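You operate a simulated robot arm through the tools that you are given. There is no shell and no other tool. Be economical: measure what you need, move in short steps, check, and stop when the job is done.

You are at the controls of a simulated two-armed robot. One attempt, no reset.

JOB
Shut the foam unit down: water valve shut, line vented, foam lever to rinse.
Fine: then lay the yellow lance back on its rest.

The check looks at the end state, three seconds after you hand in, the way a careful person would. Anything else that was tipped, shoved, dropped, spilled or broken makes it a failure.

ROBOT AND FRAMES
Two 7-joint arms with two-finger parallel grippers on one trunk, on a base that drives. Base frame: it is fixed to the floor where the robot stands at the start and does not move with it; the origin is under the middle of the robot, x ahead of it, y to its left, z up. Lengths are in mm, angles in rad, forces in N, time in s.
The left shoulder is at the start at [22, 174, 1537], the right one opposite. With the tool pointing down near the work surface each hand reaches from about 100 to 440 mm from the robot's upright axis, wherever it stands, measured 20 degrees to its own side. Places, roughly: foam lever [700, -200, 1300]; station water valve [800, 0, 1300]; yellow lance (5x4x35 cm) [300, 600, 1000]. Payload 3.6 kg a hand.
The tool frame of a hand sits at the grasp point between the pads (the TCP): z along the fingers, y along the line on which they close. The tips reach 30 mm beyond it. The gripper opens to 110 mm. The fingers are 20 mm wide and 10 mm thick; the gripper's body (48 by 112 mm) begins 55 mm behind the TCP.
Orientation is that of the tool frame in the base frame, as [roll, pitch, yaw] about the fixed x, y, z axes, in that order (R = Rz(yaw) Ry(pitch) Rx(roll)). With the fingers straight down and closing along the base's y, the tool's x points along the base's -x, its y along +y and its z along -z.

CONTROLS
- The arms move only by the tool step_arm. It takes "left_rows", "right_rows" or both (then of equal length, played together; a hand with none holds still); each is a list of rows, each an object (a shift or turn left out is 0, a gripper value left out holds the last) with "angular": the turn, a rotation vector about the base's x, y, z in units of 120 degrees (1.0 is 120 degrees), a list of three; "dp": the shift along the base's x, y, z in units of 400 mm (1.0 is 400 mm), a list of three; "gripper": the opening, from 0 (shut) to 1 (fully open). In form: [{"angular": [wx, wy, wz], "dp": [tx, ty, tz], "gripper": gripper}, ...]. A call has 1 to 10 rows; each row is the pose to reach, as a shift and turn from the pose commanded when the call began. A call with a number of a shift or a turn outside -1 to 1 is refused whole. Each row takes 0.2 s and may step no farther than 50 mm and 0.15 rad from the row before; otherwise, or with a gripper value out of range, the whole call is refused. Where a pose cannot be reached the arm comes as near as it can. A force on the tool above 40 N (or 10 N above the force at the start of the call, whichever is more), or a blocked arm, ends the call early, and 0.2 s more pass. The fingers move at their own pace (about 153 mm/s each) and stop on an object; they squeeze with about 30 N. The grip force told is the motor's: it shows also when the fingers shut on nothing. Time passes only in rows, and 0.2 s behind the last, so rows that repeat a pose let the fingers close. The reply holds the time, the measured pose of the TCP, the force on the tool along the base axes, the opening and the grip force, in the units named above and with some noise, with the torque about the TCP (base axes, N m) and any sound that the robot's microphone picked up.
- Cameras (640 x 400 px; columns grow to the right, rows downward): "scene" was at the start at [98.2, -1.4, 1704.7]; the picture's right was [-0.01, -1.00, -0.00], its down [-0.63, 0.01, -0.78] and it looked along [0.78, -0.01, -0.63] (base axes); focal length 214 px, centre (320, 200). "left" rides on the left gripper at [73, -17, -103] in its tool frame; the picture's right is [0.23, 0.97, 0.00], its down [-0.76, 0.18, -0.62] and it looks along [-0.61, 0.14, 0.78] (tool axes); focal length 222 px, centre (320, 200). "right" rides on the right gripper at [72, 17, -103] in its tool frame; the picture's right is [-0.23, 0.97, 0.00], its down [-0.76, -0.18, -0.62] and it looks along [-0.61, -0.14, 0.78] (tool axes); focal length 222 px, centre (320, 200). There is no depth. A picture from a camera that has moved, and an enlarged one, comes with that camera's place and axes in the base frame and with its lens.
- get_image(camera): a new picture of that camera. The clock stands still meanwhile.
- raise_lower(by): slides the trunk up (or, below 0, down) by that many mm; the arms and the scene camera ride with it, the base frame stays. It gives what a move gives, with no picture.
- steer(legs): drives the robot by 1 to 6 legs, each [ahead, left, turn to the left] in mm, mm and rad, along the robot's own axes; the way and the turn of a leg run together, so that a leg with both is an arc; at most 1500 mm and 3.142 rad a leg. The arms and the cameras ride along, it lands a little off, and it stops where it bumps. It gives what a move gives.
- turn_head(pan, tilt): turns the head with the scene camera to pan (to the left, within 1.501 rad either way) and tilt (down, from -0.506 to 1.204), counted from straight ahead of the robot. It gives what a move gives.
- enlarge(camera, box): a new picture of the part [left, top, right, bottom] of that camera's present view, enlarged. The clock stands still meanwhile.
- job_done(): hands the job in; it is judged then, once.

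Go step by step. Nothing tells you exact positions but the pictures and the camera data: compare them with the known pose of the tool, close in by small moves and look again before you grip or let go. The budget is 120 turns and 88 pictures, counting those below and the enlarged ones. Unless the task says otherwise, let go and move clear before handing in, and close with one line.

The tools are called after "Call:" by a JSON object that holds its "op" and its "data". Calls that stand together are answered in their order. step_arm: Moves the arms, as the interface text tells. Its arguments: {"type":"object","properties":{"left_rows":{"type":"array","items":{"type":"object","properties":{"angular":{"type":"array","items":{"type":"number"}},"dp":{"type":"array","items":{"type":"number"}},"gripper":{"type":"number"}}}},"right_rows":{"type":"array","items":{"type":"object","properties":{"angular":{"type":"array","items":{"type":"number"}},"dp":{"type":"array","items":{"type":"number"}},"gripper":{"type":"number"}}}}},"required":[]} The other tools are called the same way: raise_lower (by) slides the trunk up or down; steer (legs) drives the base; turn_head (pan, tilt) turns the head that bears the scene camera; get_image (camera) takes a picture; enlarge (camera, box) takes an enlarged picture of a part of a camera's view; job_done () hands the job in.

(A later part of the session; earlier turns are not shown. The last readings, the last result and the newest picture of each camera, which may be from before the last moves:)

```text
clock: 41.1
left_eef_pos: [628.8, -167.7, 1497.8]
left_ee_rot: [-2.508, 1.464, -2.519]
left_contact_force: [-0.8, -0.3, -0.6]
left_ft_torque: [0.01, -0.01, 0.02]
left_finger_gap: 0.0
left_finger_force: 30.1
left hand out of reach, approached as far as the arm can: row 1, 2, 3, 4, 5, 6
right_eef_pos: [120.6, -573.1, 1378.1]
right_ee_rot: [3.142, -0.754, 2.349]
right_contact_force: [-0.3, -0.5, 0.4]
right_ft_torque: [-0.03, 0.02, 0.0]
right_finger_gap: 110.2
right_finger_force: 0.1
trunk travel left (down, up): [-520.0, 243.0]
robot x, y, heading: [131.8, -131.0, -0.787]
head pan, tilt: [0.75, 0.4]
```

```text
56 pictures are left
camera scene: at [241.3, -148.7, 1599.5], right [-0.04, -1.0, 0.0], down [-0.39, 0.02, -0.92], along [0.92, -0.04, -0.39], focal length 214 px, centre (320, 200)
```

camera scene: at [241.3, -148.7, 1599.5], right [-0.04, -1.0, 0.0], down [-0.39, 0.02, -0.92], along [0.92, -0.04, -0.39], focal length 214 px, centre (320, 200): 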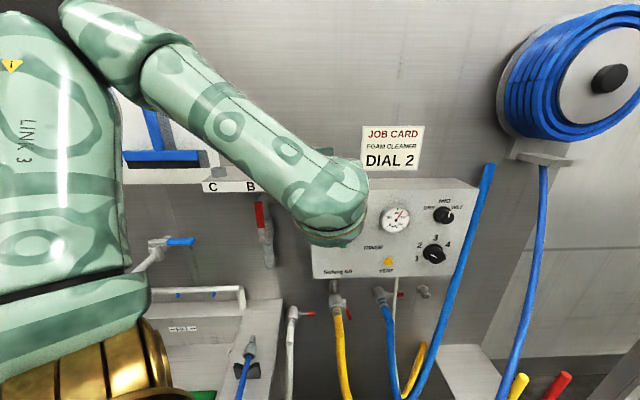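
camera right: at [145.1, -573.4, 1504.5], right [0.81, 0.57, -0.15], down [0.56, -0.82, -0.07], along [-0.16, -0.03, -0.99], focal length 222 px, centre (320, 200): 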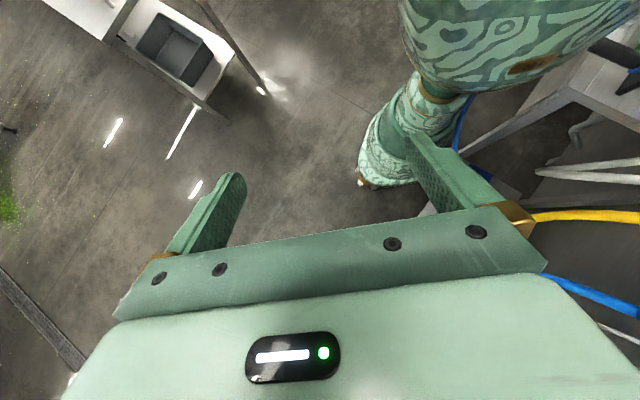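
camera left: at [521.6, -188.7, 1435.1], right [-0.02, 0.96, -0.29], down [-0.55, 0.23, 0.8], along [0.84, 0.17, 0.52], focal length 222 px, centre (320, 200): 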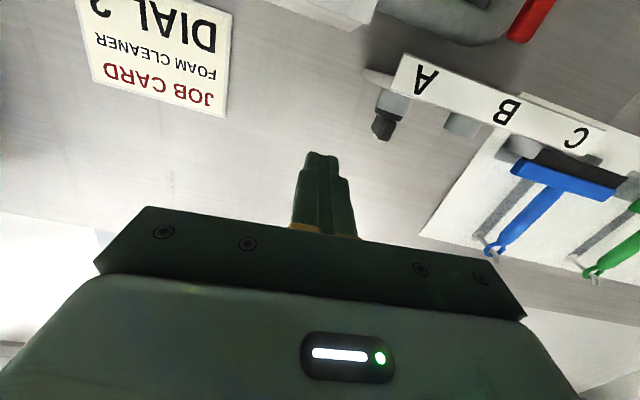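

The arm is stuck on a joint limit in this shape. I'll probe whether lowering with a roll of the hand frees it.

Call:
{"op": "step_arm", "data": {"left_rows": [{"dp": [0, 0, -0.06], "angular": [0.06, 0, 0]}, {"dp": [0, 0, -0.12], "angular": [0.12, 0, 0]}, {"dp": [0, 0, -0.18], "angular": [0.18, 0, 0]}, {"dp": [0, 0, -0.24], "angular": [0.24, 0, 0]}, {"dp": [0, 0, -0.3], "angular": [0.3, 0, 0]}]}}

Call:
{"op": "step_arm", "data": {"left_rows": [{"dp": [0, 0.06, 0], "angular": [0.06, 0, 0]}, {"dp": [0, 0.12, 0], "angular": [0.12, 0, 0]}, {"dp": [0, 0.18, 0], "angular": [0.18, 0, 0]}, {"dp": [0, 0.24, 0], "angular": [0.24, 0, 0]}, {"dp": [0, 0.3, 0], "angular": [0.3, 0, 0]}]}}

```text
clock: 42.3
left_eef_pos: [600.5, -200.2, 1390.3]
left_ee_rot: [1.713, 0.999, 1.732]
left_contact_force: [0.0, 0.3, -0.4]
left_ft_torque: [-0.01, -0.01, 0.01]
left_finger_gap: 0.0
left_finger_force: 30.0
left hand out of reach, approached as far as the arm can: row 1, 2, 3, 4, 5
right_eef_pos: [121.0, -574.2, 1378.2]
right_ee_rot: [3.14, -0.754, 2.348]
right_contact_force: [-0.6, 0.9, 0.2]
right_ft_torque: [0.02, -0.01, 0.0]
right_finger_gap: 109.9
right_finger_force: 0.0
trunk travel left (down, up): [-520.0, 243.0]
robot x, y, heading: [130.8, -136.0, -0.792]
head pan, tilt: [0.75, 0.4]
```

```text
clock: 43.5
left_eef_pos: [600.8, -191.2, 1408.9]
left_ee_rot: [1.616, 0.375, 1.667]
left_contact_force: [-0.4, 0.2, 0.3]
left_ft_torque: [0.0, -0.01, 0.01]
left_finger_gap: 0.0
left_finger_force: 30.2
left hand out of reach, approached as far as the arm can: row 1, 2, 3, 4, 5
right_eef_pos: [119.8, -572.2, 1379.4]
right_ee_rot: [-3.141, -0.752, 2.348]
right_contact_force: [-0.7, 0.1, 0.6]
right_ft_torque: [0.01, 0.0, 0.0]
right_finger_gap: 109.9
right_finger_force: 0.1
trunk travel left (down, up): [-520.0, 243.0]
robot x, y, heading: [133.7, -132.3, -0.792]
head pan, tilt: [0.75, 0.4]
```

The limit shows up only when the elbow is bent outward, so a stretched arm should pass. I'll back the base off to free space, stretch and sweep the arm there, then drive in again.

Call:
{"op": "steer", "data": {"legs": [[-93, -94, 0]]}}

Call:
{"op": "step_arm", "data": {"left_rows": [{"dp": [0.08, -0.02, 0]}, {"dp": [0.16, -0.04, 0]}, {"dp": [0.24, -0.06, 0]}, {"dp": [0.32, -0.06, 0]}, {"dp": [0.4, 0.0, 0]}, {"dp": [0.42, 0.08, 0]}, {"dp": [0.43, 0.18, 0]}, {"dp": [0.44, 0.28, 0]}, {"dp": [0.44, 0.38, 0]}]}}

Call:
{"op": "get_image", "data": {"camera": "scene"}}

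```text
clock: 44.8
left_eef_pos: [472.0, -192.5, 1408.3]
left_ee_rot: [1.613, 0.374, 1.668]
left_contact_force: [0.1, 0.5, -0.6]
left_ft_torque: [-0.01, 0.0, 0.0]
left_finger_gap: 0.0
left_finger_force: 29.8
right_eef_pos: [-10.5, -572.8, 1379.7]
right_ee_rot: [3.141, -0.753, 2.35]
right_contact_force: [-0.4, -0.2, -0.1]
right_ft_torque: [0.0, 0.0, -0.01]
right_finger_gap: 110.3
right_finger_force: 0.1
trunk travel left (down, up): [-520.0, 243.0]
robot x, y, heading: [4.4, -130.3, -0.786]
head pan, tilt: [0.75, 0.4]
```

```text
clock: 46.8
left_eef_pos: [486.1, -155.0, 1494.0]
left_ee_rot: [1.616, 0.381, 1.671]
left_contact_force: [-0.5, 0.7, 0.5]
left_ft_torque: [0.04, 0.03, -0.08]
left_finger_gap: 0.0
left_finger_force: 30.0
left hand out of reach, approached as far as the arm can: row 1, 2, 3, 4, 5, 6, 7, 8, 9
right_eef_pos: [-14.0, -567.0, 1381.4]
right_ee_rot: [-3.139, -0.747, 2.348]
right_contact_force: [-0.9, 1.5, 1.5]
right_ft_torque: [-0.07, -0.01, 0.06]
right_finger_gap: 109.9
right_finger_force: 0.1
trunk travel left (down, up): [-520.0, 243.0]
robot x, y, heading: [1.0, -131.8, -0.789]
head pan, tilt: [0.75, 0.4]
```

```text
55 pictures are left
camera scene: at [107.0, -142.1, 1599.9], right [-0.04, -1.0, 0.0], down [-0.39, 0.01, -0.92], along [0.92, -0.04, -0.39], focal length 214 px, centre (320, 200)
```

scene: 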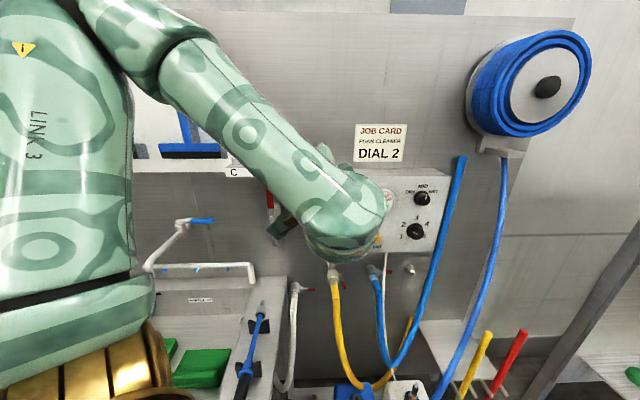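

I'll align the hand with the arm's own direction (robot ahead), stretch, and then sweep arm and hand together toward the wall to find the real limit.

Call:
{"op": "step_arm", "data": {"left_rows": [{"dp": [0, -0.09, -0.03], "angular": [0, 0, -0.065]}, {"dp": [0, -0.18, -0.07], "angular": [0, 0, -0.13]}, {"dp": [0, -0.27, -0.11], "angular": [0, 0, -0.195]}, {"dp": [0, -0.36, -0.15], "angular": [0, 0, -0.26]}, {"dp": [0, -0.44, -0.19], "angular": [0, 0, -0.32]}, {"dp": [0, -0.52, -0.22], "angular": [0, 0, -0.375]}]}}

Call:
{"op": "step_arm", "data": {"left_rows": [{"dp": [0.03, 0.08, 0], "angular": [0, 0, 0.05]}, {"dp": [0.06, 0.16, 0], "angular": [0, 0, 0.1]}, {"dp": [0.09, 0.24, 0], "angular": [0, 0, 0.15]}, {"dp": [0.115, 0.32, 0], "angular": [0, 0, 0.2]}, {"dp": [0.14, 0.4, 0], "angular": [0, 0, 0.25]}, {"dp": [0.16, 0.48, 0], "angular": [0, 0, 0.3]}]}}

Call:
{"op": "get_image", "data": {"camera": "scene"}}

```text
clock: 48.2
left_eef_pos: [436.9, -410.7, 1452.8]
left_ee_rot: [1.636, 0.378, 0.906]
left_contact_force: [-0.2, -0.2, -0.5]
left_ft_torque: [0.01, -0.01, 0.02]
left_finger_gap: 0.0
left_finger_force: 30.8
left hand out of reach, approached as far as the arm can: row 2, 3, 4, 5, 6
right_eef_pos: [-10.1, -574.5, 1378.3]
right_ee_rot: [3.141, -0.754, 2.348]
right_contact_force: [0.4, -0.2, -0.1]
right_ft_torque: [0.04, 0.03, 0.02]
right_finger_gap: 110.1
right_finger_force: 0.0
trunk travel left (down, up): [-520.0, 243.0]
robot x, y, heading: [2.9, -129.3, -0.794]
head pan, tilt: [0.75, 0.4]
```

```text
clock: 49.6
left_eef_pos: [488.7, -222.7, 1458.9]
left_ee_rot: [1.616, 0.375, 1.513]
left_contact_force: [0.2, 0.4, -0.4]
left_ft_torque: [-0.04, 0.0, -0.02]
left_finger_gap: 0.0
left_finger_force: 30.2
left hand out of reach, approached as far as the arm can: row 5, 6
right_eef_pos: [-11.3, -571.7, 1381.0]
right_ee_rot: [-3.141, -0.751, 2.348]
right_contact_force: [-1.2, 0.4, -0.3]
right_ft_torque: [-0.04, 0.05, 0.0]
right_finger_gap: 109.9
right_finger_force: 0.0
trunk travel left (down, up): [-520.0, 243.0]
robot x, y, heading: [0.9, -130.6, -0.789]
head pan, tilt: [0.75, 0.4]
```

```text
54 pictures are left
camera scene: at [110.4, -148.2, 1599.5], right [-0.04, -1.0, 0.0], down [-0.39, 0.02, -0.92], along [0.92, -0.04, -0.39], focal length 214 px, centre (320, 200)
```

scene: 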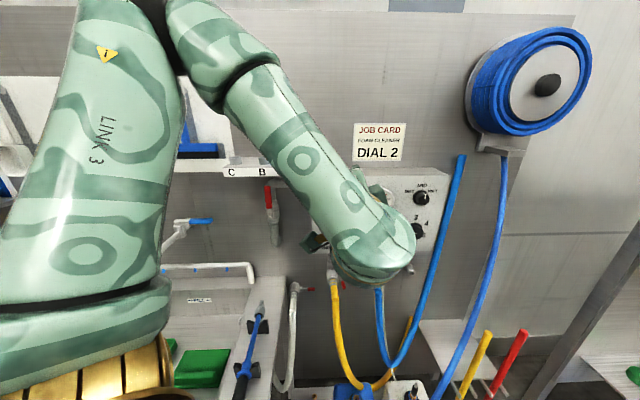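

The hand-level pose limits the reach because the wrist bends against the elbow-up arm; with the hand sloping about 45° down it should reach further. I'll turn to about −20° heading and set that hand pose.

Call:
{"op": "steer", "data": {"legs": [[0, 0, 0.44]]}}

Call:
{"op": "step_arm", "data": {"left_rows": [{"angular": [-0.064, 0.023, 0.0095]}, {"angular": [-0.128, 0.046, 0.019]}, {"angular": [-0.192, 0.069, 0.0285]}, {"angular": [-0.256, 0.092, 0.038], "dp": [0.02, 0, -0.03]}, {"angular": [-0.32, 0.115, 0.0475], "dp": [0.04, 0, -0.06]}, {"angular": [-0.384, 0.138, 0.057], "dp": [0.06, 0, -0.09]}, {"angular": [-0.448, 0.161, 0.0665], "dp": [0.08, 0, -0.12]}, {"angular": [-0.512, 0.184, 0.076], "dp": [0.1, 0, -0.15]}, {"angular": [-0.575, 0.207, 0.085], "dp": [0.1, 0, -0.15]}]}}

Call:
{"op": "turn_head", "data": {"pan": 0.35, "tilt": 0.4}}

Call:
{"op": "get_image", "data": {"camera": "scene"}}

```text
clock: 51.3
left_eef_pos: [482.9, -8.4, 1458.4]
left_ee_rot: [1.618, 0.376, 1.951]
left_contact_force: [0.1, -0.4, 0.9]
left_ft_torque: [-0.01, 0.01, -0.01]
left_finger_gap: 0.0
left_finger_force: 29.9
right_eef_pos: [177.9, -537.3, 1379.3]
right_ee_rot: [-3.141, -0.753, 2.789]
right_contact_force: [1.2, 0.0, 0.6]
right_ft_torque: [-0.01, -0.01, -0.02]
right_finger_gap: 110.0
right_finger_force: 0.2
trunk travel left (down, up): [-520.0, 243.0]
robot x, y, heading: [2.2, -130.3, -0.352]
head pan, tilt: [0.75, 0.4]
```

```text
clock: 53.3
left_eef_pos: [522.5, -8.9, 1399.0]
left_ee_rot: [-3.136, 0.786, -3.136]
left_contact_force: [-0.3, -0.2, -0.2]
left_ft_torque: [-0.01, 0.01, -0.01]
left_finger_gap: 0.0
left_finger_force: 30.1
right_eef_pos: [179.7, -536.1, 1379.6]
right_ee_rot: [3.141, -0.752, 2.787]
right_contact_force: [0.2, -0.3, -0.2]
right_ft_torque: [0.04, 0.01, 0.04]
right_finger_gap: 110.2
right_finger_force: 0.1
trunk travel left (down, up): [-520.0, 243.0]
robot x, y, heading: [2.1, -128.8, -0.354]
head pan, tilt: [0.75, 0.4]
```

```text
clock: 54.2
left_eef_pos: [521.7, -7.8, 1399.0]
left_ee_rot: [-3.141, 0.786, 3.142]
left_contact_force: [0.2, 0.5, -0.2]
left_ft_torque: [0.02, 0.02, 0.01]
left_finger_gap: 0.0
left_finger_force: 29.8
right_eef_pos: [179.0, -536.8, 1378.5]
right_ee_rot: [3.141, -0.752, 2.79]
right_contact_force: [0.2, 0.1, -0.6]
right_ft_torque: [0.03, -0.03, -0.01]
right_finger_gap: 110.0
right_finger_force: 0.1
trunk travel left (down, up): [-520.0, 243.0]
robot x, y, heading: [4.8, -129.0, -0.351]
head pan, tilt: [0.351, 0.4]
```

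```text
53 pictures are left
camera scene: at [115.6, -137.7, 1599.5], right [0.0, -1.0, 0.0], down [-0.39, 0.0, -0.92], along [0.92, 0.0, -0.39], focal length 214 px, centre (320, 200)
```

scene: 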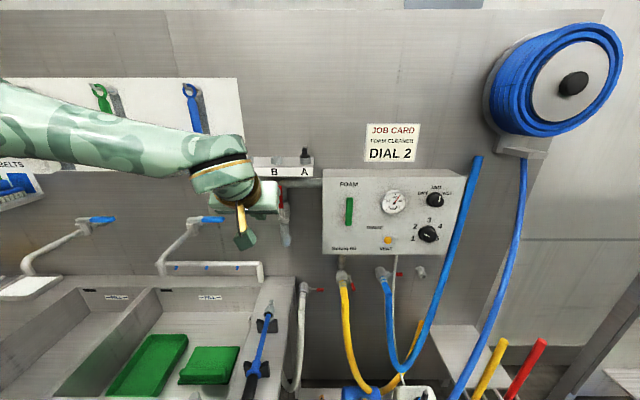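

That works exactly and gives a clear view. I'll test how far this pose extends toward the valve, staying left of the handle.

Call:
{"op": "step_arm", "data": {"left_rows": [{"dp": [0.07, 0.03, -0.02]}, {"dp": [0.14, 0.06, -0.04]}, {"dp": [0.21, 0.09, -0.06]}, {"dp": [0.28, 0.12, -0.08]}, {"dp": [0.35, 0.13, -0.1]}, {"dp": [0.42, 0.13, -0.12]}]}}

Call:
{"op": "get_image", "data": {"camera": "scene"}}

Call:
{"op": "get_image", "data": {"camera": "left"}}

```text
clock: 55.6
left_eef_pos: [692.8, 45.0, 1351.6]
left_ee_rot: [3.141, 0.785, -3.14]
left_contact_force: [-0.6, 0.2, -0.8]
left_ft_torque: [0.01, -0.01, -0.02]
left_finger_gap: 0.0
left_finger_force: 29.6
right_eef_pos: [179.9, -538.1, 1379.2]
right_ee_rot: [-3.141, -0.753, 2.789]
right_contact_force: [0.4, 0.0, -0.8]
right_ft_torque: [0.04, 0.0, 0.0]
right_finger_gap: 109.8
right_finger_force: 0.0
trunk travel left (down, up): [-520.0, 243.0]
robot x, y, heading: [2.0, -127.8, -0.352]
head pan, tilt: [0.351, 0.4]
```

```text
52 pictures are left
camera scene: at [116.9, -138.1, 1599.4], right [0.0, -1.0, 0.0], down [-0.39, 0.0, -0.92], along [0.92, 0.0, -0.39], focal length 214 px, centre (320, 200)
```

scene: 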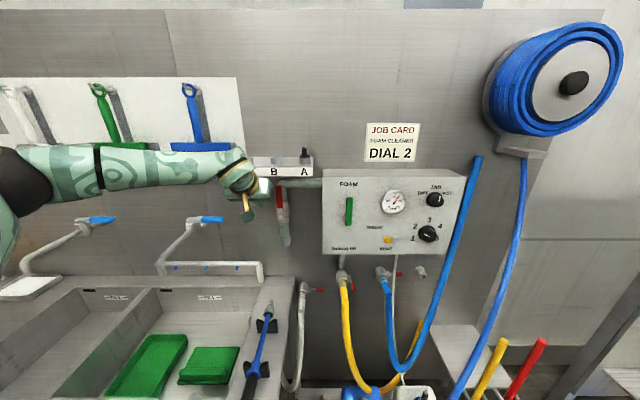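

```text
51 pictures are left
camera left: at [570.2, 27.7, 1372.5], right [-0.16, 0.97, -0.16], down [0.1, 0.18, 0.98], along [0.98, 0.14, -0.12], focal length 222 px, centre (320, 200)
```

left: 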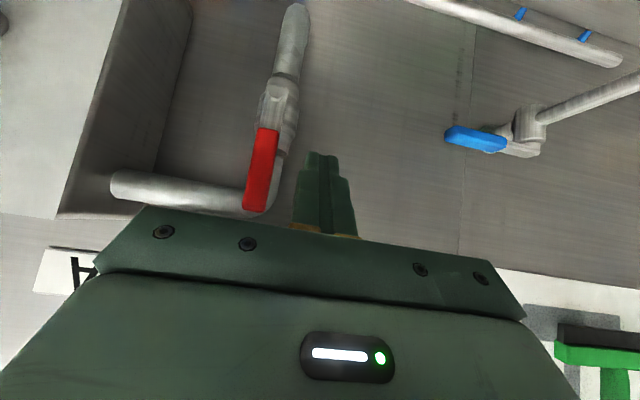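

The reach is now ample. I place the handle from z≈1365 down to its pivot at about [775, 0, 1262], and the nozzle rack's front edge at x≈742, z≈1410. I'll flatten the hand to about 30°, lower it a little, then drive in about 60 mm with the fingers left of the handle.

Call:
{"op": "step_arm", "data": {"left_rows": [{"angular": [0, -0.06, 0], "dp": [0, 0, -0.02]}, {"angular": [0, -0.125, 0], "dp": [0, 0, -0.04]}]}}

Call:
{"op": "steer", "data": {"legs": [[52, 19, 0]]}}

Call:
{"op": "get_image", "data": {"camera": "left"}}

Call:
{"op": "enlarge", "data": {"camera": "scene", "box": [200, 140, 360, 240]}}

```text
clock: 56.2
left_eef_pos: [691.3, 44.5, 1335.3]
left_ee_rot: [-3.138, 1.049, -3.14]
left_contact_force: [-0.5, -0.4, -0.5]
left_ft_torque: [-0.01, -0.02, -0.01]
left_finger_gap: 0.1
left_finger_force: 30.0
right_eef_pos: [180.1, -534.1, 1378.8]
right_ee_rot: [-3.141, -0.753, 2.786]
right_contact_force: [0.0, 1.1, 0.4]
right_ft_torque: [-0.01, 0.04, -0.01]
right_finger_gap: 110.0
right_finger_force: 0.1
trunk travel left (down, up): [-520.0, 243.0]
robot x, y, heading: [4.8, -130.3, -0.355]
head pan, tilt: [0.351, 0.4]
```

```text
clock: 57.1
left_eef_pos: [740.8, 46.6, 1338.5]
left_ee_rot: [-3.138, 1.052, -3.137]
left_contact_force: [-0.3, -0.5, 0.7]
left_ft_torque: [-0.01, 0.0, -0.03]
left_finger_gap: 0.1
left_finger_force: 30.3
right_eef_pos: [230.5, -534.8, 1380.1]
right_ee_rot: [3.141, -0.75, 2.793]
right_contact_force: [0.3, -0.1, -0.3]
right_ft_torque: [-0.01, 0.03, 0.01]
right_finger_gap: 109.8
right_finger_force: 0.0
trunk travel left (down, up): [-520.0, 243.0]
robot x, y, heading: [61.1, -130.2, -0.35]
head pan, tilt: [0.351, 0.4]
```

```text
50 pictures are left
camera left: at [616.4, 28.9, 1325.8], right [-0.12, 0.97, -0.2], down [-0.16, 0.18, 0.97], along [0.98, 0.14, 0.14], focal length 222 px, centre (320, 200)
```

left: 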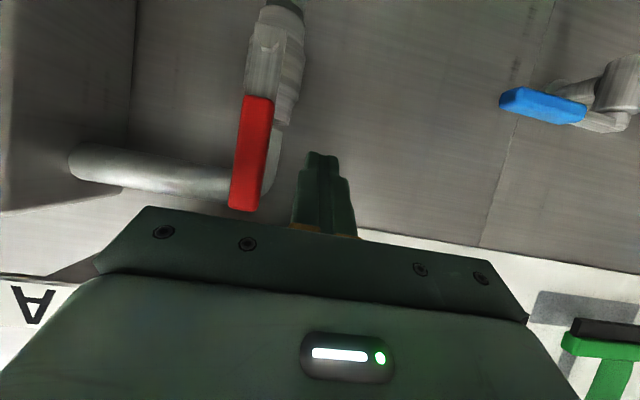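

```text
4.00 times, centred on (280, 190) of scene
camera zoom: at [165.1, -137.1, 1599.9], right [0.0, -1.0, 0.0], down [-0.39, 0.0, -0.92], along [0.92, 0.0, -0.39], focal length 858 px, centre (480, 240)
```

zoom: 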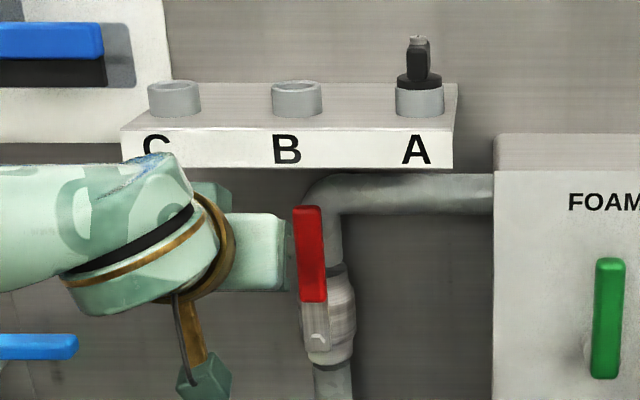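

The handle stands at y≈-6 with its pivot near z 1262. I'll ease the shut fingertips forward beside it and push it to the right, starting with about 20° to feel the response.

Call:
{"op": "step_arm", "data": {"left_rows": [{"dp": [0.02, 0, 0.005]}, {"dp": [0.04, 0, 0.01]}, {"dp": [0.04, -0.05, 0.01]}, {"dp": [0.04, -0.08, 0.01]}, {"dp": [0.04, -0.11, 0.015]}, {"dp": [0.04, -0.1375, 0.017]}]}}

Call:
{"op": "enlarge", "data": {"camera": "scene", "box": [200, 140, 360, 240]}}

Call:
{"op": "get_image", "data": {"camera": "left"}}

```text
clock: 58.5
left_eef_pos: [760.3, -9.2, 1342.6]
left_ee_rot: [-3.138, 1.048, -3.139]
left_contact_force: [-1.1, -0.6, -0.8]
left_ft_torque: [0.03, 0.02, 0.0]
left_finger_gap: 0.0
left_finger_force: 30.2
right_eef_pos: [234.7, -536.7, 1378.9]
right_ee_rot: [3.141, -0.753, 2.793]
right_contact_force: [-0.1, -0.3, 0.1]
right_ft_torque: [-0.01, 0.0, -0.01]
right_finger_gap: 109.8
right_finger_force: 0.0
trunk travel left (down, up): [-520.0, 243.0]
robot x, y, heading: [55.1, -126.3, -0.35]
head pan, tilt: [0.351, 0.4]
```

```text
4.00 times, centred on (280, 190) of scene
camera zoom: at [169.4, -138.1, 1599.5], right [0.0, -1.0, 0.0], down [-0.39, 0.0, -0.92], along [0.92, 0.0, -0.39], focal length 858 px, centre (480, 240)
```

zoom: 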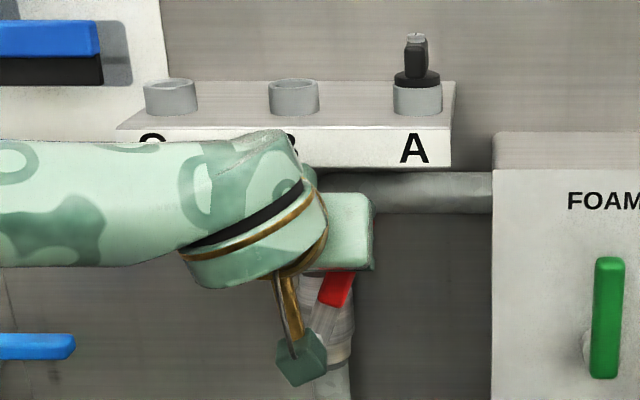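

```text
47 pictures are left
camera left: at [636.5, -27.2, 1331.6], right [-0.12, 0.97, -0.2], down [-0.16, 0.18, 0.97], along [0.98, 0.14, 0.14], focal length 222 px, centre (320, 200)
```

left: 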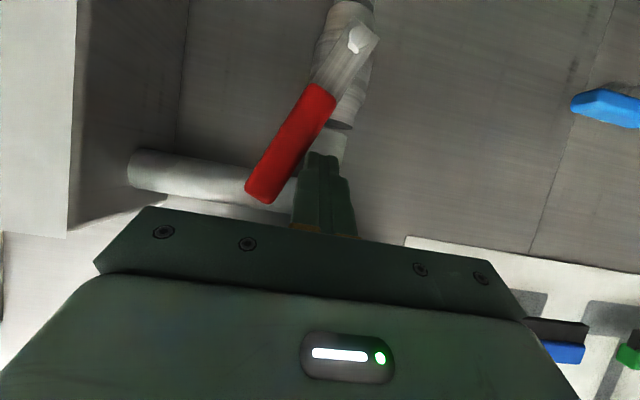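

The handle turns right with little force. I'll go on pushing it along the arc to horizontal.

Call:
{"op": "step_arm", "data": {"left_rows": [{"dp": [0, -0.03, -0.014]}, {"dp": [0, -0.058, -0.028]}, {"dp": [0, -0.085, -0.042]}, {"dp": [0, -0.108, -0.058]}, {"dp": [0, -0.125, -0.075]}, {"dp": [0, -0.138, -0.093]}, {"dp": [0, -0.148, -0.112]}, {"dp": [0, -0.156, -0.132]}, {"dp": [0, -0.158, -0.142]}]}}

Call:
{"op": "get_image", "data": {"camera": "left"}}

```text
clock: 60.5
left_eef_pos: [759.9, -71.7, 1285.6]
left_ee_rot: [-3.137, 1.047, -3.134]
left_contact_force: [-0.1, 0.1, 0.1]
left_ft_torque: [-0.03, -0.03, -0.03]
left_finger_gap: 0.0
left_finger_force: 29.9
right_eef_pos: [234.5, -536.8, 1378.9]
right_ee_rot: [3.14, -0.754, 2.792]
right_contact_force: [-0.2, -0.2, 0.2]
right_ft_torque: [0.0, 0.01, 0.0]
right_finger_gap: 109.9
right_finger_force: 0.0
trunk travel left (down, up): [-520.0, 243.0]
robot x, y, heading: [54.2, -128.7, -0.344]
head pan, tilt: [0.351, 0.4]
```

```text
46 pictures are left
camera left: at [635.9, -89.8, 1274.0], right [-0.12, 0.97, -0.2], down [-0.16, 0.18, 0.97], along [0.98, 0.14, 0.14], focal length 222 px, centre (320, 200)
```

left: 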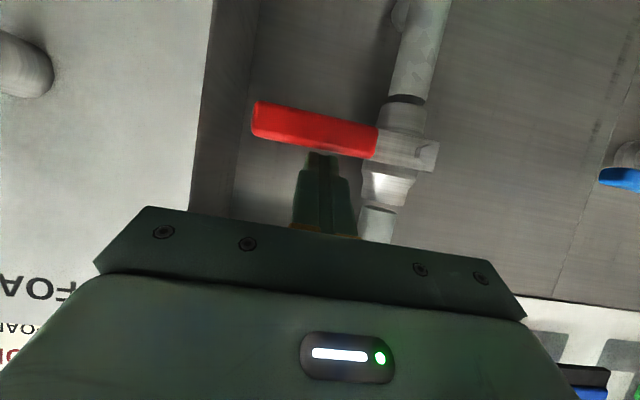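

The handle is now about horizontal. I'll press down slightly to make sure it is at its stop.

Call:
{"op": "step_arm", "data": {"left_rows": [{"dp": [0, -0.01, -0.01]}, {"dp": [0, -0.01, -0.02]}, {"dp": [0, -0.01, -0.03]}, {"dp": [0, -0.01, -0.04]}, {"dp": [0, -0.01, -0.05]}]}}

Call:
{"op": "enlarge", "data": {"camera": "scene", "box": [240, 140, 480, 290]}}

Call:
{"op": "get_image", "data": {"camera": "left"}}

```text
clock: 61.4
left_eef_pos: [760.1, -75.0, 1284.9]
left_ee_rot: [-3.127, 1.069, -3.123]
left_contact_force: [-4.5, 3.3, 12.2]
left_ft_torque: [0.13, -0.16, 0.05]
left_finger_gap: 0.1
left_finger_force: 30.3
right_eef_pos: [233.0, -535.8, 1378.4]
right_ee_rot: [3.139, -0.75, 2.794]
right_contact_force: [-0.4, -0.8, 0.3]
right_ft_torque: [0.05, -0.01, -0.04]
right_finger_gap: 110.1
right_finger_force: 0.0
trunk travel left (down, up): [-520.0, 243.0]
robot x, y, heading: [59.0, -131.7, -0.345]
head pan, tilt: [0.351, 0.4]
stopped in row 4 (left hand): the force on the tool passed its limit at 44 N (the readings are from after the stop); the commanded pose is now the measured one
```

```text
2.67 times, centred on (360, 215) of scene
camera zoom: at [166.4, -137.3, 1599.5], right [0.0, -1.0, 0.0], down [-0.39, 0.0, -0.92], along [0.92, 0.0, -0.39], focal length 572 px, centre (213, 160)
```

zoom: 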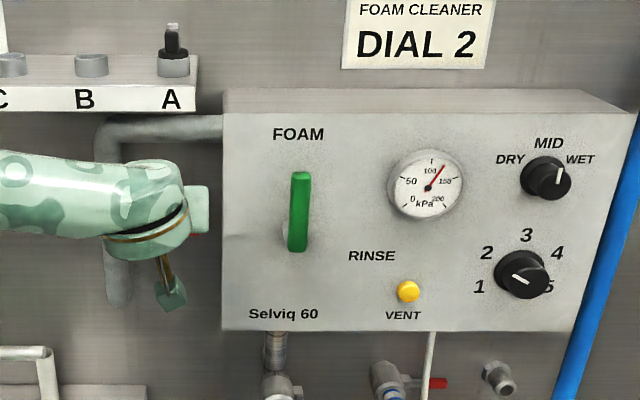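

```text
44 pictures are left
camera left: at [636.8, -93.2, 1270.2], right [-0.12, 0.97, -0.21], down [-0.18, 0.18, 0.97], along [0.98, 0.15, 0.15], focal length 222 px, centre (320, 200)
```

left: 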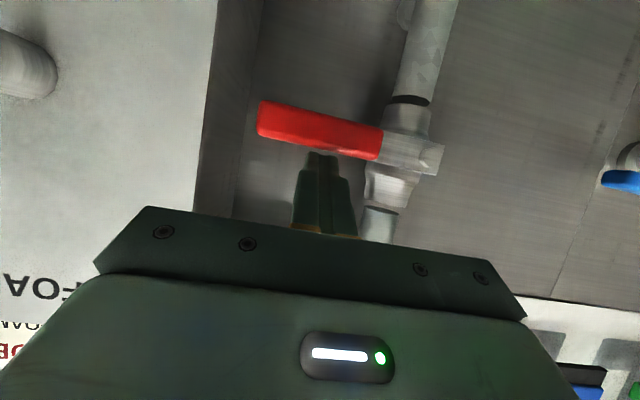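

The valve handle is hard against its stop, crosswise to the pipe. The gauge still shows about 130 kPa, so the vent button at about [758, -381, 1174] is next. I'll back the hand off and slide the base right.

Call:
{"op": "step_arm", "data": {"left_rows": [{"dp": [0, 0, 0.02]}, {"dp": [-0.06, 0.01, 0.03]}, {"dp": [-0.14, 0.01, 0.03]}, {"dp": [-0.22, 0.01, 0.03]}, {"dp": [-0.3, 0.01, 0.03]}]}}

Call:
{"op": "steer", "data": {"legs": [[96, -263, 0]]}}

Call:
{"op": "get_image", "data": {"camera": "scene"}}

Call:
{"op": "get_image", "data": {"camera": "left"}}

```text
clock: 62.5
left_eef_pos: [640.2, -72.8, 1292.2]
left_ee_rot: [-3.13, 1.062, -3.123]
left_contact_force: [0.3, 0.3, -0.3]
left_ft_torque: [-0.02, -0.01, -0.01]
left_finger_gap: 0.0
left_finger_force: 30.0
right_eef_pos: [232.0, -535.2, 1379.9]
right_ee_rot: [3.139, -0.753, 2.792]
right_contact_force: [-1.2, 0.1, 0.3]
right_ft_torque: [0.03, -0.02, 0.04]
right_finger_gap: 110.2
right_finger_force: 0.0
trunk travel left (down, up): [-520.0, 243.0]
robot x, y, heading: [61.0, -132.6, -0.341]
head pan, tilt: [0.351, 0.4]
```

```text
clock: 64.5
left_eef_pos: [640.7, -360.1, 1291.8]
left_ee_rot: [-3.13, 1.063, -3.127]
left_contact_force: [-0.5, -0.1, -0.1]
left_ft_torque: [0.0, 0.0, -0.03]
left_finger_gap: 0.1
left_finger_force: 30.0
right_eef_pos: [234.7, -822.2, 1379.1]
right_ee_rot: [3.141, -0.752, 2.791]
right_contact_force: [0.5, -0.6, -0.4]
right_ft_torque: [-0.01, 0.02, 0.02]
right_finger_gap: 110.2
right_finger_force: 0.0
trunk travel left (down, up): [-520.0, 243.0]
robot x, y, heading: [52.3, -414.9, -0.352]
head pan, tilt: [0.351, 0.4]
```

```text
43 pictures are left
camera scene: at [169.5, -423.6, 1599.5], right [0.0, -1.0, 0.0], down [-0.39, 0.0, -0.92], along [0.92, 0.0, -0.39], focal length 214 px, centre (320, 200)
```

scene: 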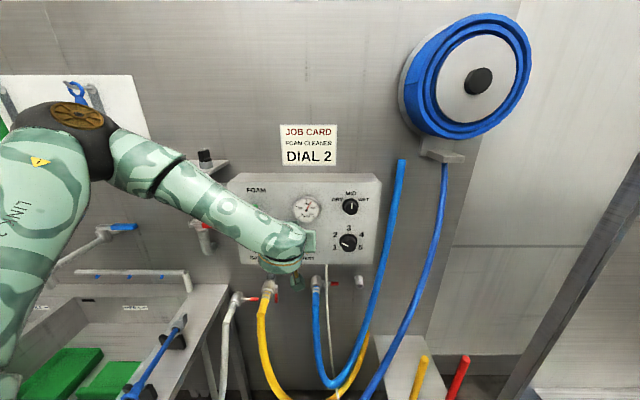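

```text
42 pictures are left
camera left: at [517.6, -376.5, 1278.6], right [-0.11, 0.97, -0.2], down [-0.17, 0.18, 0.97], along [0.98, 0.15, 0.15], focal length 222 px, centre (320, 200)
```

left: 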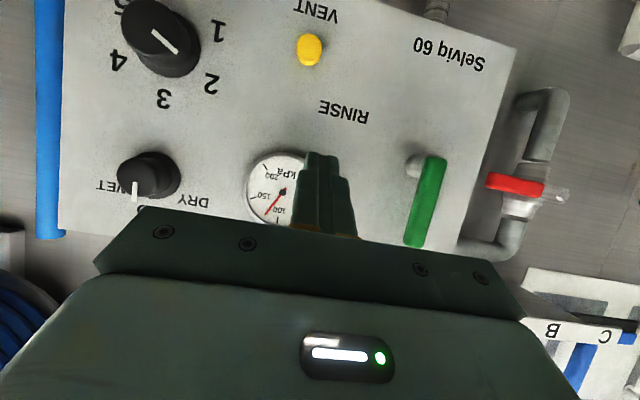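

The valve handle shows clearly crosswise, and the button is again computed at y≈-381, z≈1170. I'll bring the tips in front of it.

Call:
{"op": "step_arm", "data": {"left_rows": [{"dp": [0, -0.02, -0.1]}, {"dp": [0, -0.04, -0.2]}, {"dp": [0.05, -0.05, -0.285]}, {"dp": [0.11, -0.05, -0.285]}]}}

Call:
{"op": "get_image", "data": {"camera": "left"}}

```text
clock: 65.5
left_eef_pos: [702.5, -398.8, 1194.9]
left_ee_rot: [-3.136, 1.047, -3.124]
left_contact_force: [1.5, -0.2, 0.1]
left_ft_torque: [0.02, 0.0, 0.0]
left_finger_gap: 0.0
left_finger_force: 29.6
left hand out of reach, approached as far as the arm can: row 1, 2, 3, 4
right_eef_pos: [234.3, -821.8, 1380.0]
right_ee_rot: [3.14, -0.751, 2.789]
right_contact_force: [0.3, 0.9, -0.7]
right_ft_torque: [-0.04, -0.01, -0.01]
right_finger_gap: 109.9
right_finger_force: 0.1
trunk travel left (down, up): [-520.0, 243.0]
robot x, y, heading: [54.4, -416.0, -0.348]
head pan, tilt: [0.351, 0.4]
```

```text
41 pictures are left
camera left: at [578.7, -418.6, 1183.8], right [-0.13, 0.97, -0.2], down [-0.16, 0.18, 0.97], along [0.98, 0.15, 0.13], focal length 222 px, centre (320, 200)
```

left: 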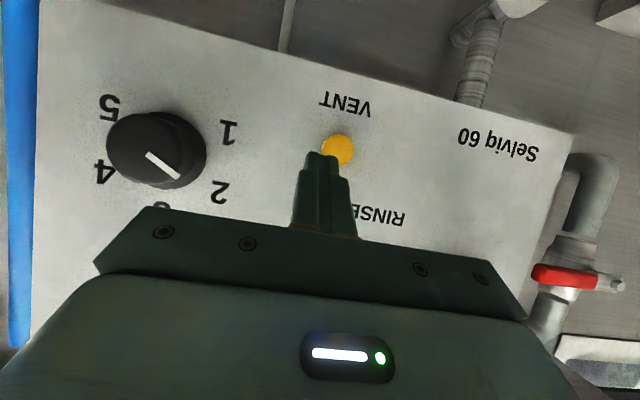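

The arm is near a limit at this low height, so I'll raise the hand and lower the trunk instead to get a better shape.

Call:
{"op": "step_arm", "data": {"left_rows": [{"dp": [-0.03, 0.02, 0.1]}, {"dp": [-0.03, 0.04, 0.2]}]}}

Call:
{"op": "raise_lower", "data": {"by": -100}}

Call:
{"op": "get_image", "data": {"camera": "left"}}

```text
clock: 66.1
left_eef_pos: [685.9, -384.5, 1274.6]
left_ee_rot: [-3.127, 1.064, -3.125]
left_contact_force: [0.1, -0.4, 0.9]
left_ft_torque: [0.04, 0.02, -0.01]
left_finger_gap: 0.0
left_finger_force: 30.4
right_eef_pos: [234.0, -819.4, 1379.6]
right_ee_rot: [3.141, -0.752, 2.79]
right_contact_force: [0.1, 0.6, 1.2]
right_ft_torque: [-0.03, 0.0, 0.02]
right_finger_gap: 110.3
right_finger_force: 0.1
trunk travel left (down, up): [-520.0, 243.0]
robot x, y, heading: [56.3, -414.3, -0.351]
head pan, tilt: [0.351, 0.4]
```

```text
clock: 67.5
left_eef_pos: [686.7, -385.0, 1176.2]
left_ee_rot: [-3.128, 1.063, -3.127]
left_contact_force: [0.2, 0.4, 0.5]
left_ft_torque: [-0.03, 0.02, 0.0]
left_finger_gap: 0.1
left_finger_force: 30.0
right_eef_pos: [233.5, -822.3, 1279.1]
right_ee_rot: [3.14, -0.753, 2.79]
right_contact_force: [-0.8, 0.2, 0.8]
right_ft_torque: [-0.01, -0.03, -0.03]
right_finger_gap: 110.4
right_finger_force: 0.0
trunk travel left (down, up): [-420.0, 343.0]
robot x, y, heading: [58.4, -415.8, -0.353]
head pan, tilt: [0.351, 0.4]
```

```text
40 pictures are left
camera left: at [563.9, -402.5, 1162.4], right [-0.11, 0.97, -0.21], down [-0.18, 0.18, 0.97], along [0.98, 0.15, 0.15], focal length 222 px, centre (320, 200)
```

left: 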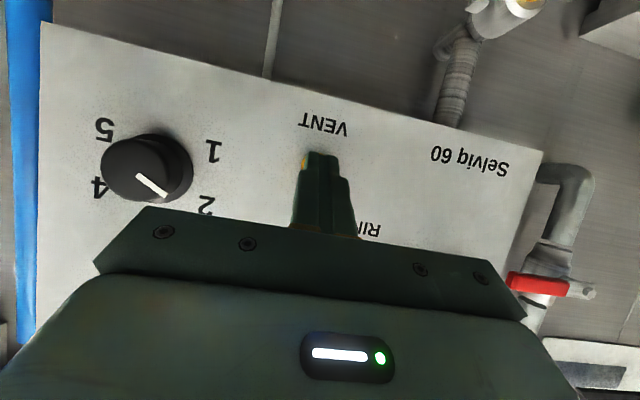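

The tips are lined up on the button, with a yellow sliver visible just behind them. I'll advance slowly and press.

Call:
{"op": "step_arm", "data": {"left_rows": [{"dp": [0.03, 0, 0]}, {"dp": [0.06, 0, 0]}, {"dp": [0.075, 0, 0]}, {"dp": [0.09, 0, 0]}, {"dp": [0.1, 0, 0]}, {"dp": [0.11, 0, 0]}, {"dp": [0.12, 0, 0]}, {"dp": [0.13, 0, 0]}]}}

Call:
{"op": "get_image", "data": {"camera": "left"}}

Call:
{"op": "enlarge", "data": {"camera": "scene", "box": [220, 130, 380, 230]}}

```text
clock: 69.3
left_eef_pos: [738.4, -385.8, 1175.2]
left_ee_rot: [-3.128, 1.061, -3.129]
left_contact_force: [-8.4, 0.8, 0.0]
left_ft_torque: [0.12, 0.08, 0.07]
left_finger_gap: 0.0
left_finger_force: 30.3
right_eef_pos: [231.9, -822.5, 1278.6]
right_ee_rot: [3.141, -0.752, 2.791]
right_contact_force: [-0.6, -0.8, -0.2]
right_ft_torque: [0.03, -0.01, 0.04]
right_finger_gap: 110.1
right_finger_force: 0.1
trunk travel left (down, up): [-420.0, 343.0]
robot x, y, heading: [56.3, -417.6, -0.344]
head pan, tilt: [0.351, 0.4]
heard: click
```

```text
39 pictures are left
camera left: at [614.1, -402.8, 1161.8], right [-0.11, 0.97, -0.2], down [-0.17, 0.18, 0.97], along [0.98, 0.15, 0.15], focal length 222 px, centre (320, 200)
```

left: 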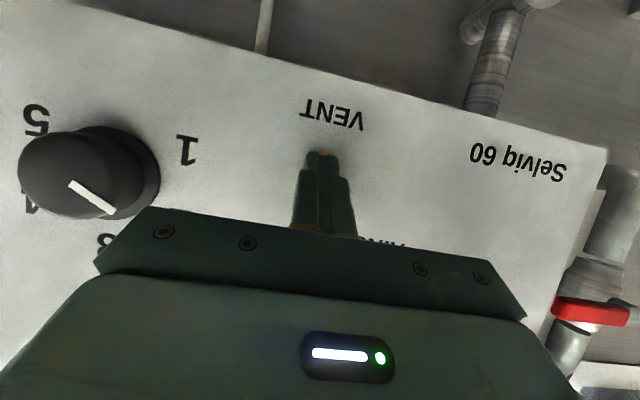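

```text
4.00 times, centred on (300, 180) of scene
camera zoom: at [185.0, -430.1, 1499.0], right [0.0, -1.0, 0.0], down [-0.39, 0.0, -0.92], along [0.92, 0.0, -0.39], focal length 858 px, centre (400, 280)
```

zoom: 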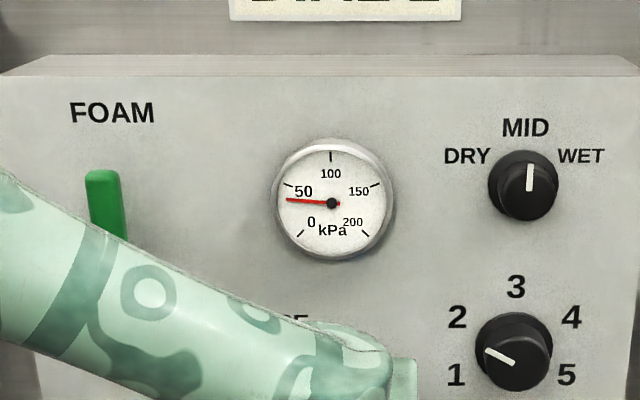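

A click sounded and the gauge has already fallen to about 40 kPa. I'll keep the button pressed until it reads zero.

Call:
{"op": "step_arm", "data": {"left_rows": [{"dp": [0, 0, 0]}, {"dp": [0, 0, 0]}, {"dp": [0, 0, 0]}, {"dp": [0, 0, 0]}, {"dp": [0, 0, 0]}, {"dp": [0, 0, 0]}, {"dp": [0, 0, 0]}, {"dp": [0, 0, 0]}, {"dp": [0, 0, 0]}, {"dp": [0, 0, 0]}]}}

Call:
{"op": "enlarge", "data": {"camera": "scene", "box": [220, 130, 380, 230]}}

```text
clock: 71.5
left_eef_pos: [739.0, -385.1, 1174.4]
left_ee_rot: [-3.13, 1.063, -3.126]
left_contact_force: [-14.5, -1.4, -5.8]
left_ft_torque: [0.02, 0.3, -0.02]
left_finger_gap: 0.0
left_finger_force: 29.8
right_eef_pos: [232.5, -823.0, 1278.3]
right_ee_rot: [3.14, -0.753, 2.79]
right_contact_force: [-0.2, 0.8, 0.8]
right_ft_torque: [-0.01, 0.01, -0.03]
right_finger_gap: 109.9
right_finger_force: 0.1
trunk travel left (down, up): [-420.0, 343.0]
robot x, y, heading: [56.6, -414.2, -0.349]
head pan, tilt: [0.351, 0.4]
```

```text
4.00 times, centred on (300, 180) of scene
camera zoom: at [184.9, -430.2, 1499.0], right [0.0, -1.0, 0.0], down [-0.39, 0.0, -0.92], along [0.92, 0.0, -0.39], focal length 858 px, centre (400, 280)
```

zoom: 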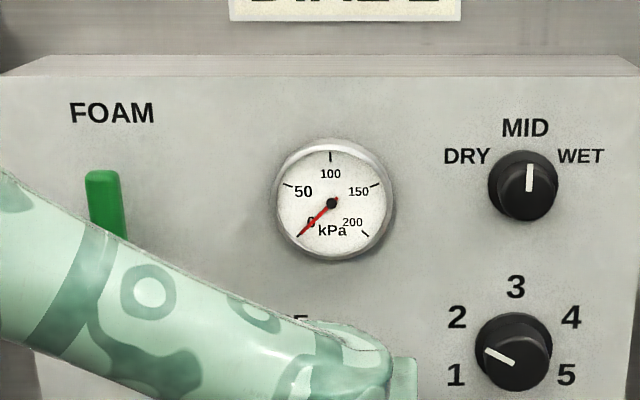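

The gauge reads 0, so the line is vented. I'll back off, raise the trunk, and shift left for the foam lever.

Call:
{"op": "step_arm", "data": {"left_rows": [{"dp": [-0.05, 0, 0]}, {"dp": [-0.12, 0, 0]}, {"dp": [-0.2, 0, 0]}, {"dp": [-0.28, 0, 0]}]}}

Call:
{"op": "raise_lower", "data": {"by": 110}}

Call:
{"op": "steer", "data": {"legs": [[-68, 188, 0]]}}

Call:
{"op": "get_image", "data": {"camera": "left"}}

Call:
{"op": "get_image", "data": {"camera": "scene"}}

```text
clock: 72.5
left_eef_pos: [627.4, -384.7, 1175.8]
left_ee_rot: [-3.127, 1.063, -3.128]
left_contact_force: [-1.1, -0.8, -0.1]
left_ft_torque: [-0.02, -0.01, 0.0]
left_finger_gap: 0.0
left_finger_force: 29.7
right_eef_pos: [231.5, -822.9, 1279.5]
right_ee_rot: [3.14, -0.753, 2.792]
right_contact_force: [-0.4, 0.6, 0.0]
right_ft_torque: [0.03, 0.0, -0.02]
right_finger_gap: 110.0
right_finger_force: 0.1
trunk travel left (down, up): [-420.0, 343.0]
robot x, y, heading: [64.0, -415.5, -0.35]
head pan, tilt: [0.351, 0.4]
```

```text
clock: 73.9
left_eef_pos: [628.3, -383.4, 1285.1]
left_ee_rot: [-3.128, 1.062, -3.128]
left_contact_force: [0.1, -1.0, 0.1]
left_ft_torque: [0.01, -0.01, -0.02]
left_finger_gap: 0.0
left_finger_force: 29.9
right_eef_pos: [234.1, -822.1, 1389.4]
right_ee_rot: [3.141, -0.755, 2.791]
right_contact_force: [-0.1, 0.0, -0.3]
right_ft_torque: [-0.06, 0.01, 0.02]
right_finger_gap: 110.1
right_finger_force: 0.0
trunk travel left (down, up): [-530.0, 233.0]
robot x, y, heading: [57.8, -417.4, -0.351]
head pan, tilt: [0.351, 0.4]
```

```text
clock: 75.5
left_eef_pos: [631.1, -181.3, 1284.1]
left_ee_rot: [-3.128, 1.062, -3.124]
left_contact_force: [0.2, 0.1, 0.4]
left_ft_torque: [0.0, 0.02, 0.02]
left_finger_gap: 0.1
left_finger_force: 30.2
right_eef_pos: [237.9, -619.8, 1389.9]
right_ee_rot: [3.14, -0.753, 2.794]
right_contact_force: [0.2, 0.3, 0.3]
right_ft_torque: [0.01, 0.0, 0.01]
right_finger_gap: 109.9
right_finger_force: 0.0
trunk travel left (down, up): [-530.0, 233.0]
robot x, y, heading: [57.8, -215.7, -0.347]
head pan, tilt: [0.351, 0.4]
```

```text
36 pictures are left
camera left: at [507.5, -199.6, 1271.9], right [-0.12, 0.97, -0.2], down [-0.18, 0.18, 0.97], along [0.98, 0.15, 0.15], focal length 222 px, centre (320, 200)
```

left: 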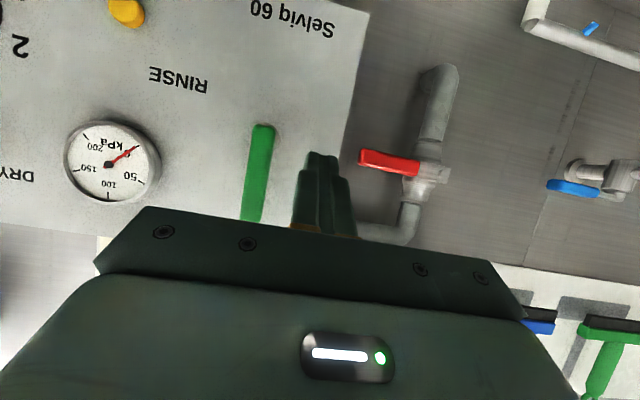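

```text
35 pictures are left
camera scene: at [171.7, -221.4, 1609.5], right [0.0, -1.0, 0.0], down [-0.39, 0.0, -0.92], along [0.92, 0.0, -0.39], focal length 214 px, centre (320, 200)
```

scene: 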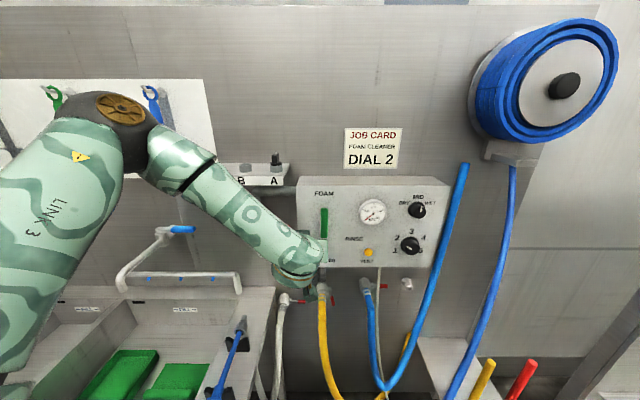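

I place the lever at x≈740, y≈-233, from z≈1248 (pivot end) up to z≈1341. I'll put the tips on its left side and swing it right toward RINSE.

Call:
{"op": "step_arm", "data": {"left_rows": [{"dp": [0, -0.01, 0.1]}, {"dp": [0.07, -0.01, 0.115]}, {"dp": [0.15, -0.01, 0.115]}, {"dp": [0.222, -0.01, 0.115]}, {"dp": [0.222, -0.05, 0.115]}, {"dp": [0.222, -0.085, 0.115]}, {"dp": [0.222, -0.112, 0.118]}, {"dp": [0.222, -0.139, 0.121]}]}}

Call:
{"op": "get_image", "data": {"camera": "left"}}

```text
clock: 77.3
left_eef_pos: [721.0, -237.8, 1331.1]
left_ee_rot: [-3.13, 1.064, -3.126]
left_contact_force: [0.2, 1.6, -0.1]
left_ft_torque: [0.03, 0.03, 0.09]
left_finger_gap: 0.2
left_finger_force: 29.7
right_eef_pos: [239.1, -620.9, 1389.1]
right_ee_rot: [3.14, -0.755, 2.793]
right_contact_force: [0.6, 0.4, 0.0]
right_ft_torque: [0.03, -0.04, -0.01]
right_finger_gap: 110.0
right_finger_force: 0.0
trunk travel left (down, up): [-530.0, 233.0]
robot x, y, heading: [58.9, -217.2, -0.341]
head pan, tilt: [0.351, 0.4]
```

```text
34 pictures are left
camera left: at [596.5, -255.4, 1319.7], right [-0.12, 0.97, -0.2], down [-0.17, 0.18, 0.97], along [0.98, 0.15, 0.15], focal length 222 px, centre (320, 200)
```

left: 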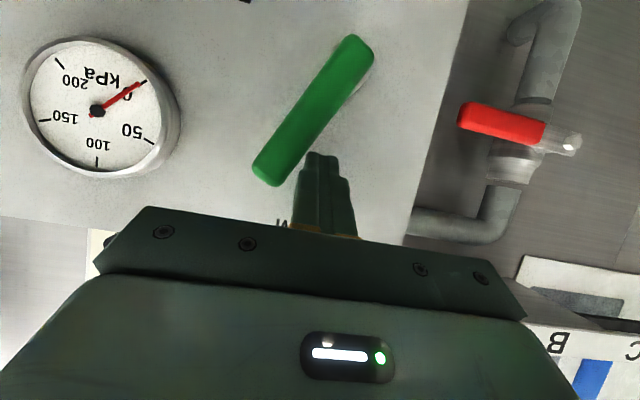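

The lever swings freely. I'll keep following its arc until it reaches the stop.

Call:
{"op": "step_arm", "data": {"left_rows": [{"dp": [0, -0.03, -0.013]}, {"dp": [0, -0.055, -0.028]}, {"dp": [0, -0.08, -0.042]}, {"dp": [0, -0.1, -0.06]}, {"dp": [0, -0.12, -0.083]}, {"dp": [0, -0.135, -0.107]}, {"dp": [0, -0.142, -0.13]}]}}

Call:
{"op": "get_image", "data": {"camera": "left"}}

```text
clock: 78.9
left_eef_pos: [719.5, -292.6, 1288.4]
left_ee_rot: [-3.119, 1.073, -3.113]
left_contact_force: [3.5, 4.1, 26.7]
left_ft_torque: [0.11, -0.65, 0.11]
left_finger_gap: 0.1
left_finger_force: 29.9
right_eef_pos: [234.9, -618.5, 1390.3]
right_ee_rot: [3.141, -0.75, 2.794]
right_contact_force: [0.3, -0.2, -0.5]
right_ft_torque: [0.01, -0.01, 0.03]
right_finger_gap: 110.0
right_finger_force: 0.0
trunk travel left (down, up): [-530.0, 233.0]
robot x, y, heading: [59.3, -214.7, -0.347]
head pan, tilt: [0.351, 0.4]
```

```text
33 pictures are left
camera left: at [596.4, -311.3, 1273.8], right [-0.12, 0.97, -0.21], down [-0.19, 0.19, 0.96], along [0.98, 0.15, 0.16], focal length 222 px, centre (320, 200)
```

left: 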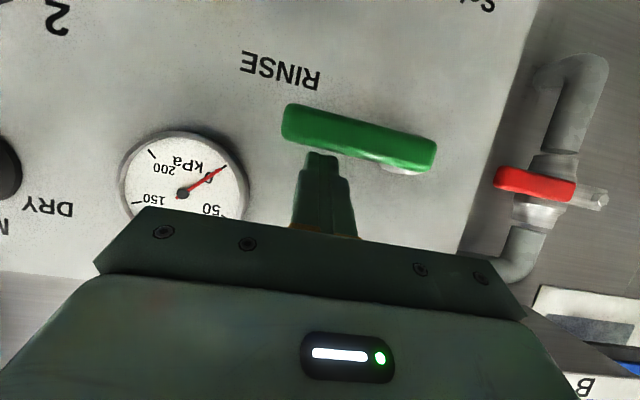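

The lever is horizontal at its stop above the RINSE label, the gauge is at 0 and the valve is still crosswise. Now I'll withdraw the hand and head left for the lance.

Call:
{"op": "step_arm", "data": {"left_rows": [{"dp": [0, 0, 0.04]}, {"dp": [-0.08, 0, 0.05]}, {"dp": [-0.18, 0, 0.08]}, {"dp": [-0.28, 0, 0.12]}, {"dp": [-0.38, 0, 0.16], "gripper": 0}, {"dp": [-0.48, 0, 0.2]}]}}

Call:
{"op": "enlarge", "data": {"camera": "scene", "box": [220, 140, 460, 290]}}

Call:
{"op": "steer", "data": {"legs": [[-80, 0, 0.35], [0, 560, 0]]}}

Call:
{"op": "turn_head", "data": {"pan": 0.4, "tilt": 0.9}}

Call:
{"op": "get_image", "data": {"camera": "scene"}}

```text
clock: 80.3
left_eef_pos: [524.3, -294.6, 1363.1]
left_ee_rot: [-3.13, 1.063, -3.126]
left_contact_force: [0.5, -0.4, -0.1]
left_ft_torque: [-0.03, 0.01, 0.01]
left_finger_gap: 0.0
left_finger_force: 30.2
right_eef_pos: [236.6, -620.5, 1390.2]
right_ee_rot: [3.139, -0.753, 2.794]
right_contact_force: [0.2, -0.2, -0.3]
right_ft_torque: [0.0, -0.02, -0.02]
right_finger_gap: 109.9
right_finger_force: 0.1
trunk travel left (down, up): [-530.0, 233.0]
robot x, y, heading: [58.6, -216.3, -0.35]
head pan, tilt: [0.351, 0.4]
```

```text
2.67 times, centred on (340, 215) of scene
camera zoom: at [169.8, -221.8, 1609.7], right [0.0, -1.0, 0.0], down [-0.39, 0.0, -0.92], along [0.92, 0.0, -0.39], focal length 572 px, centre (267, 160)
```

zoom: 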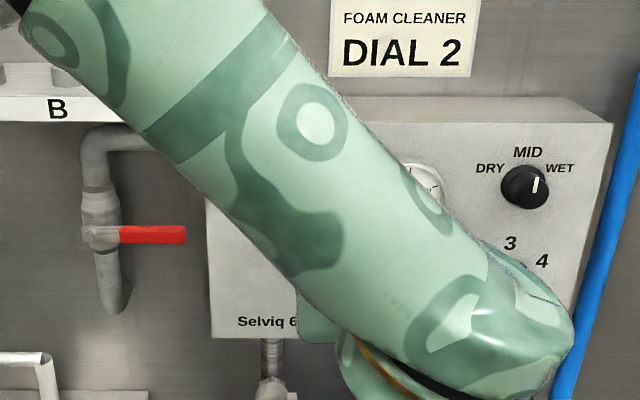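

```text
clock: 84.6
left_eef_pos: [446.6, 441.4, 1361.7]
left_ee_rot: [-3.129, 1.064, -2.778]
left_contact_force: [-0.4, -0.4, -0.3]
left_ft_torque: [0.0, -0.05, -0.01]
left_finger_gap: 0.2
left_finger_force: 29.8
right_eef_pos: [286.5, 37.6, 1389.5]
right_ee_rot: [3.139, -0.752, 3.14]
right_contact_force: [1.3, -0.4, 0.1]
right_ft_torque: [0.02, -0.01, -0.04]
right_finger_gap: 109.9
right_finger_force: 0.1
trunk travel left (down, up): [-530.0, 233.0]
robot x, y, heading: [-17.5, 355.6, 0.0]
head pan, tilt: [0.351, 0.4]
```

```text
clock: 85.5
left_eef_pos: [446.5, 443.2, 1362.8]
left_ee_rot: [-3.128, 1.063, -2.779]
left_contact_force: [0.1, -0.5, -0.4]
left_ft_torque: [0.0, -0.01, 0.0]
left_finger_gap: 0.0
left_finger_force: 29.9
right_eef_pos: [287.7, 37.2, 1388.6]
right_ee_rot: [3.14, -0.753, 3.139]
right_contact_force: [0.1, 0.2, -0.2]
right_ft_torque: [0.01, -0.04, -0.02]
right_finger_gap: 110.2
right_finger_force: 0.0
trunk travel left (down, up): [-530.0, 233.0]
robot x, y, heading: [-18.1, 360.2, -0.007]
head pan, tilt: [0.4, 0.901]
```

```text
31 pictures are left
camera scene: at [71.8, 387.6, 1566.6], right [0.39, -0.92, 0.0], down [-0.72, -0.3, -0.62], along [0.57, 0.24, -0.78], focal length 214 px, centre (320, 200)
```

scene: 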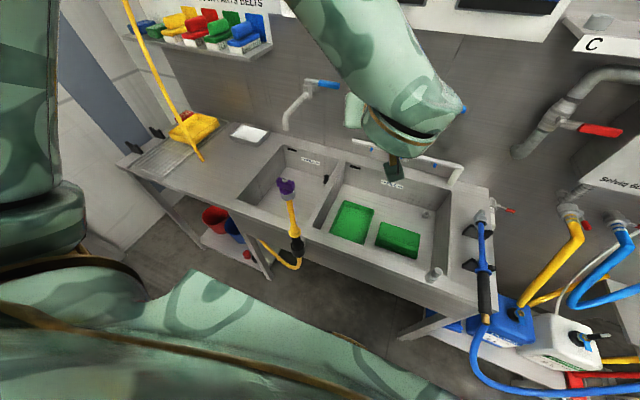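

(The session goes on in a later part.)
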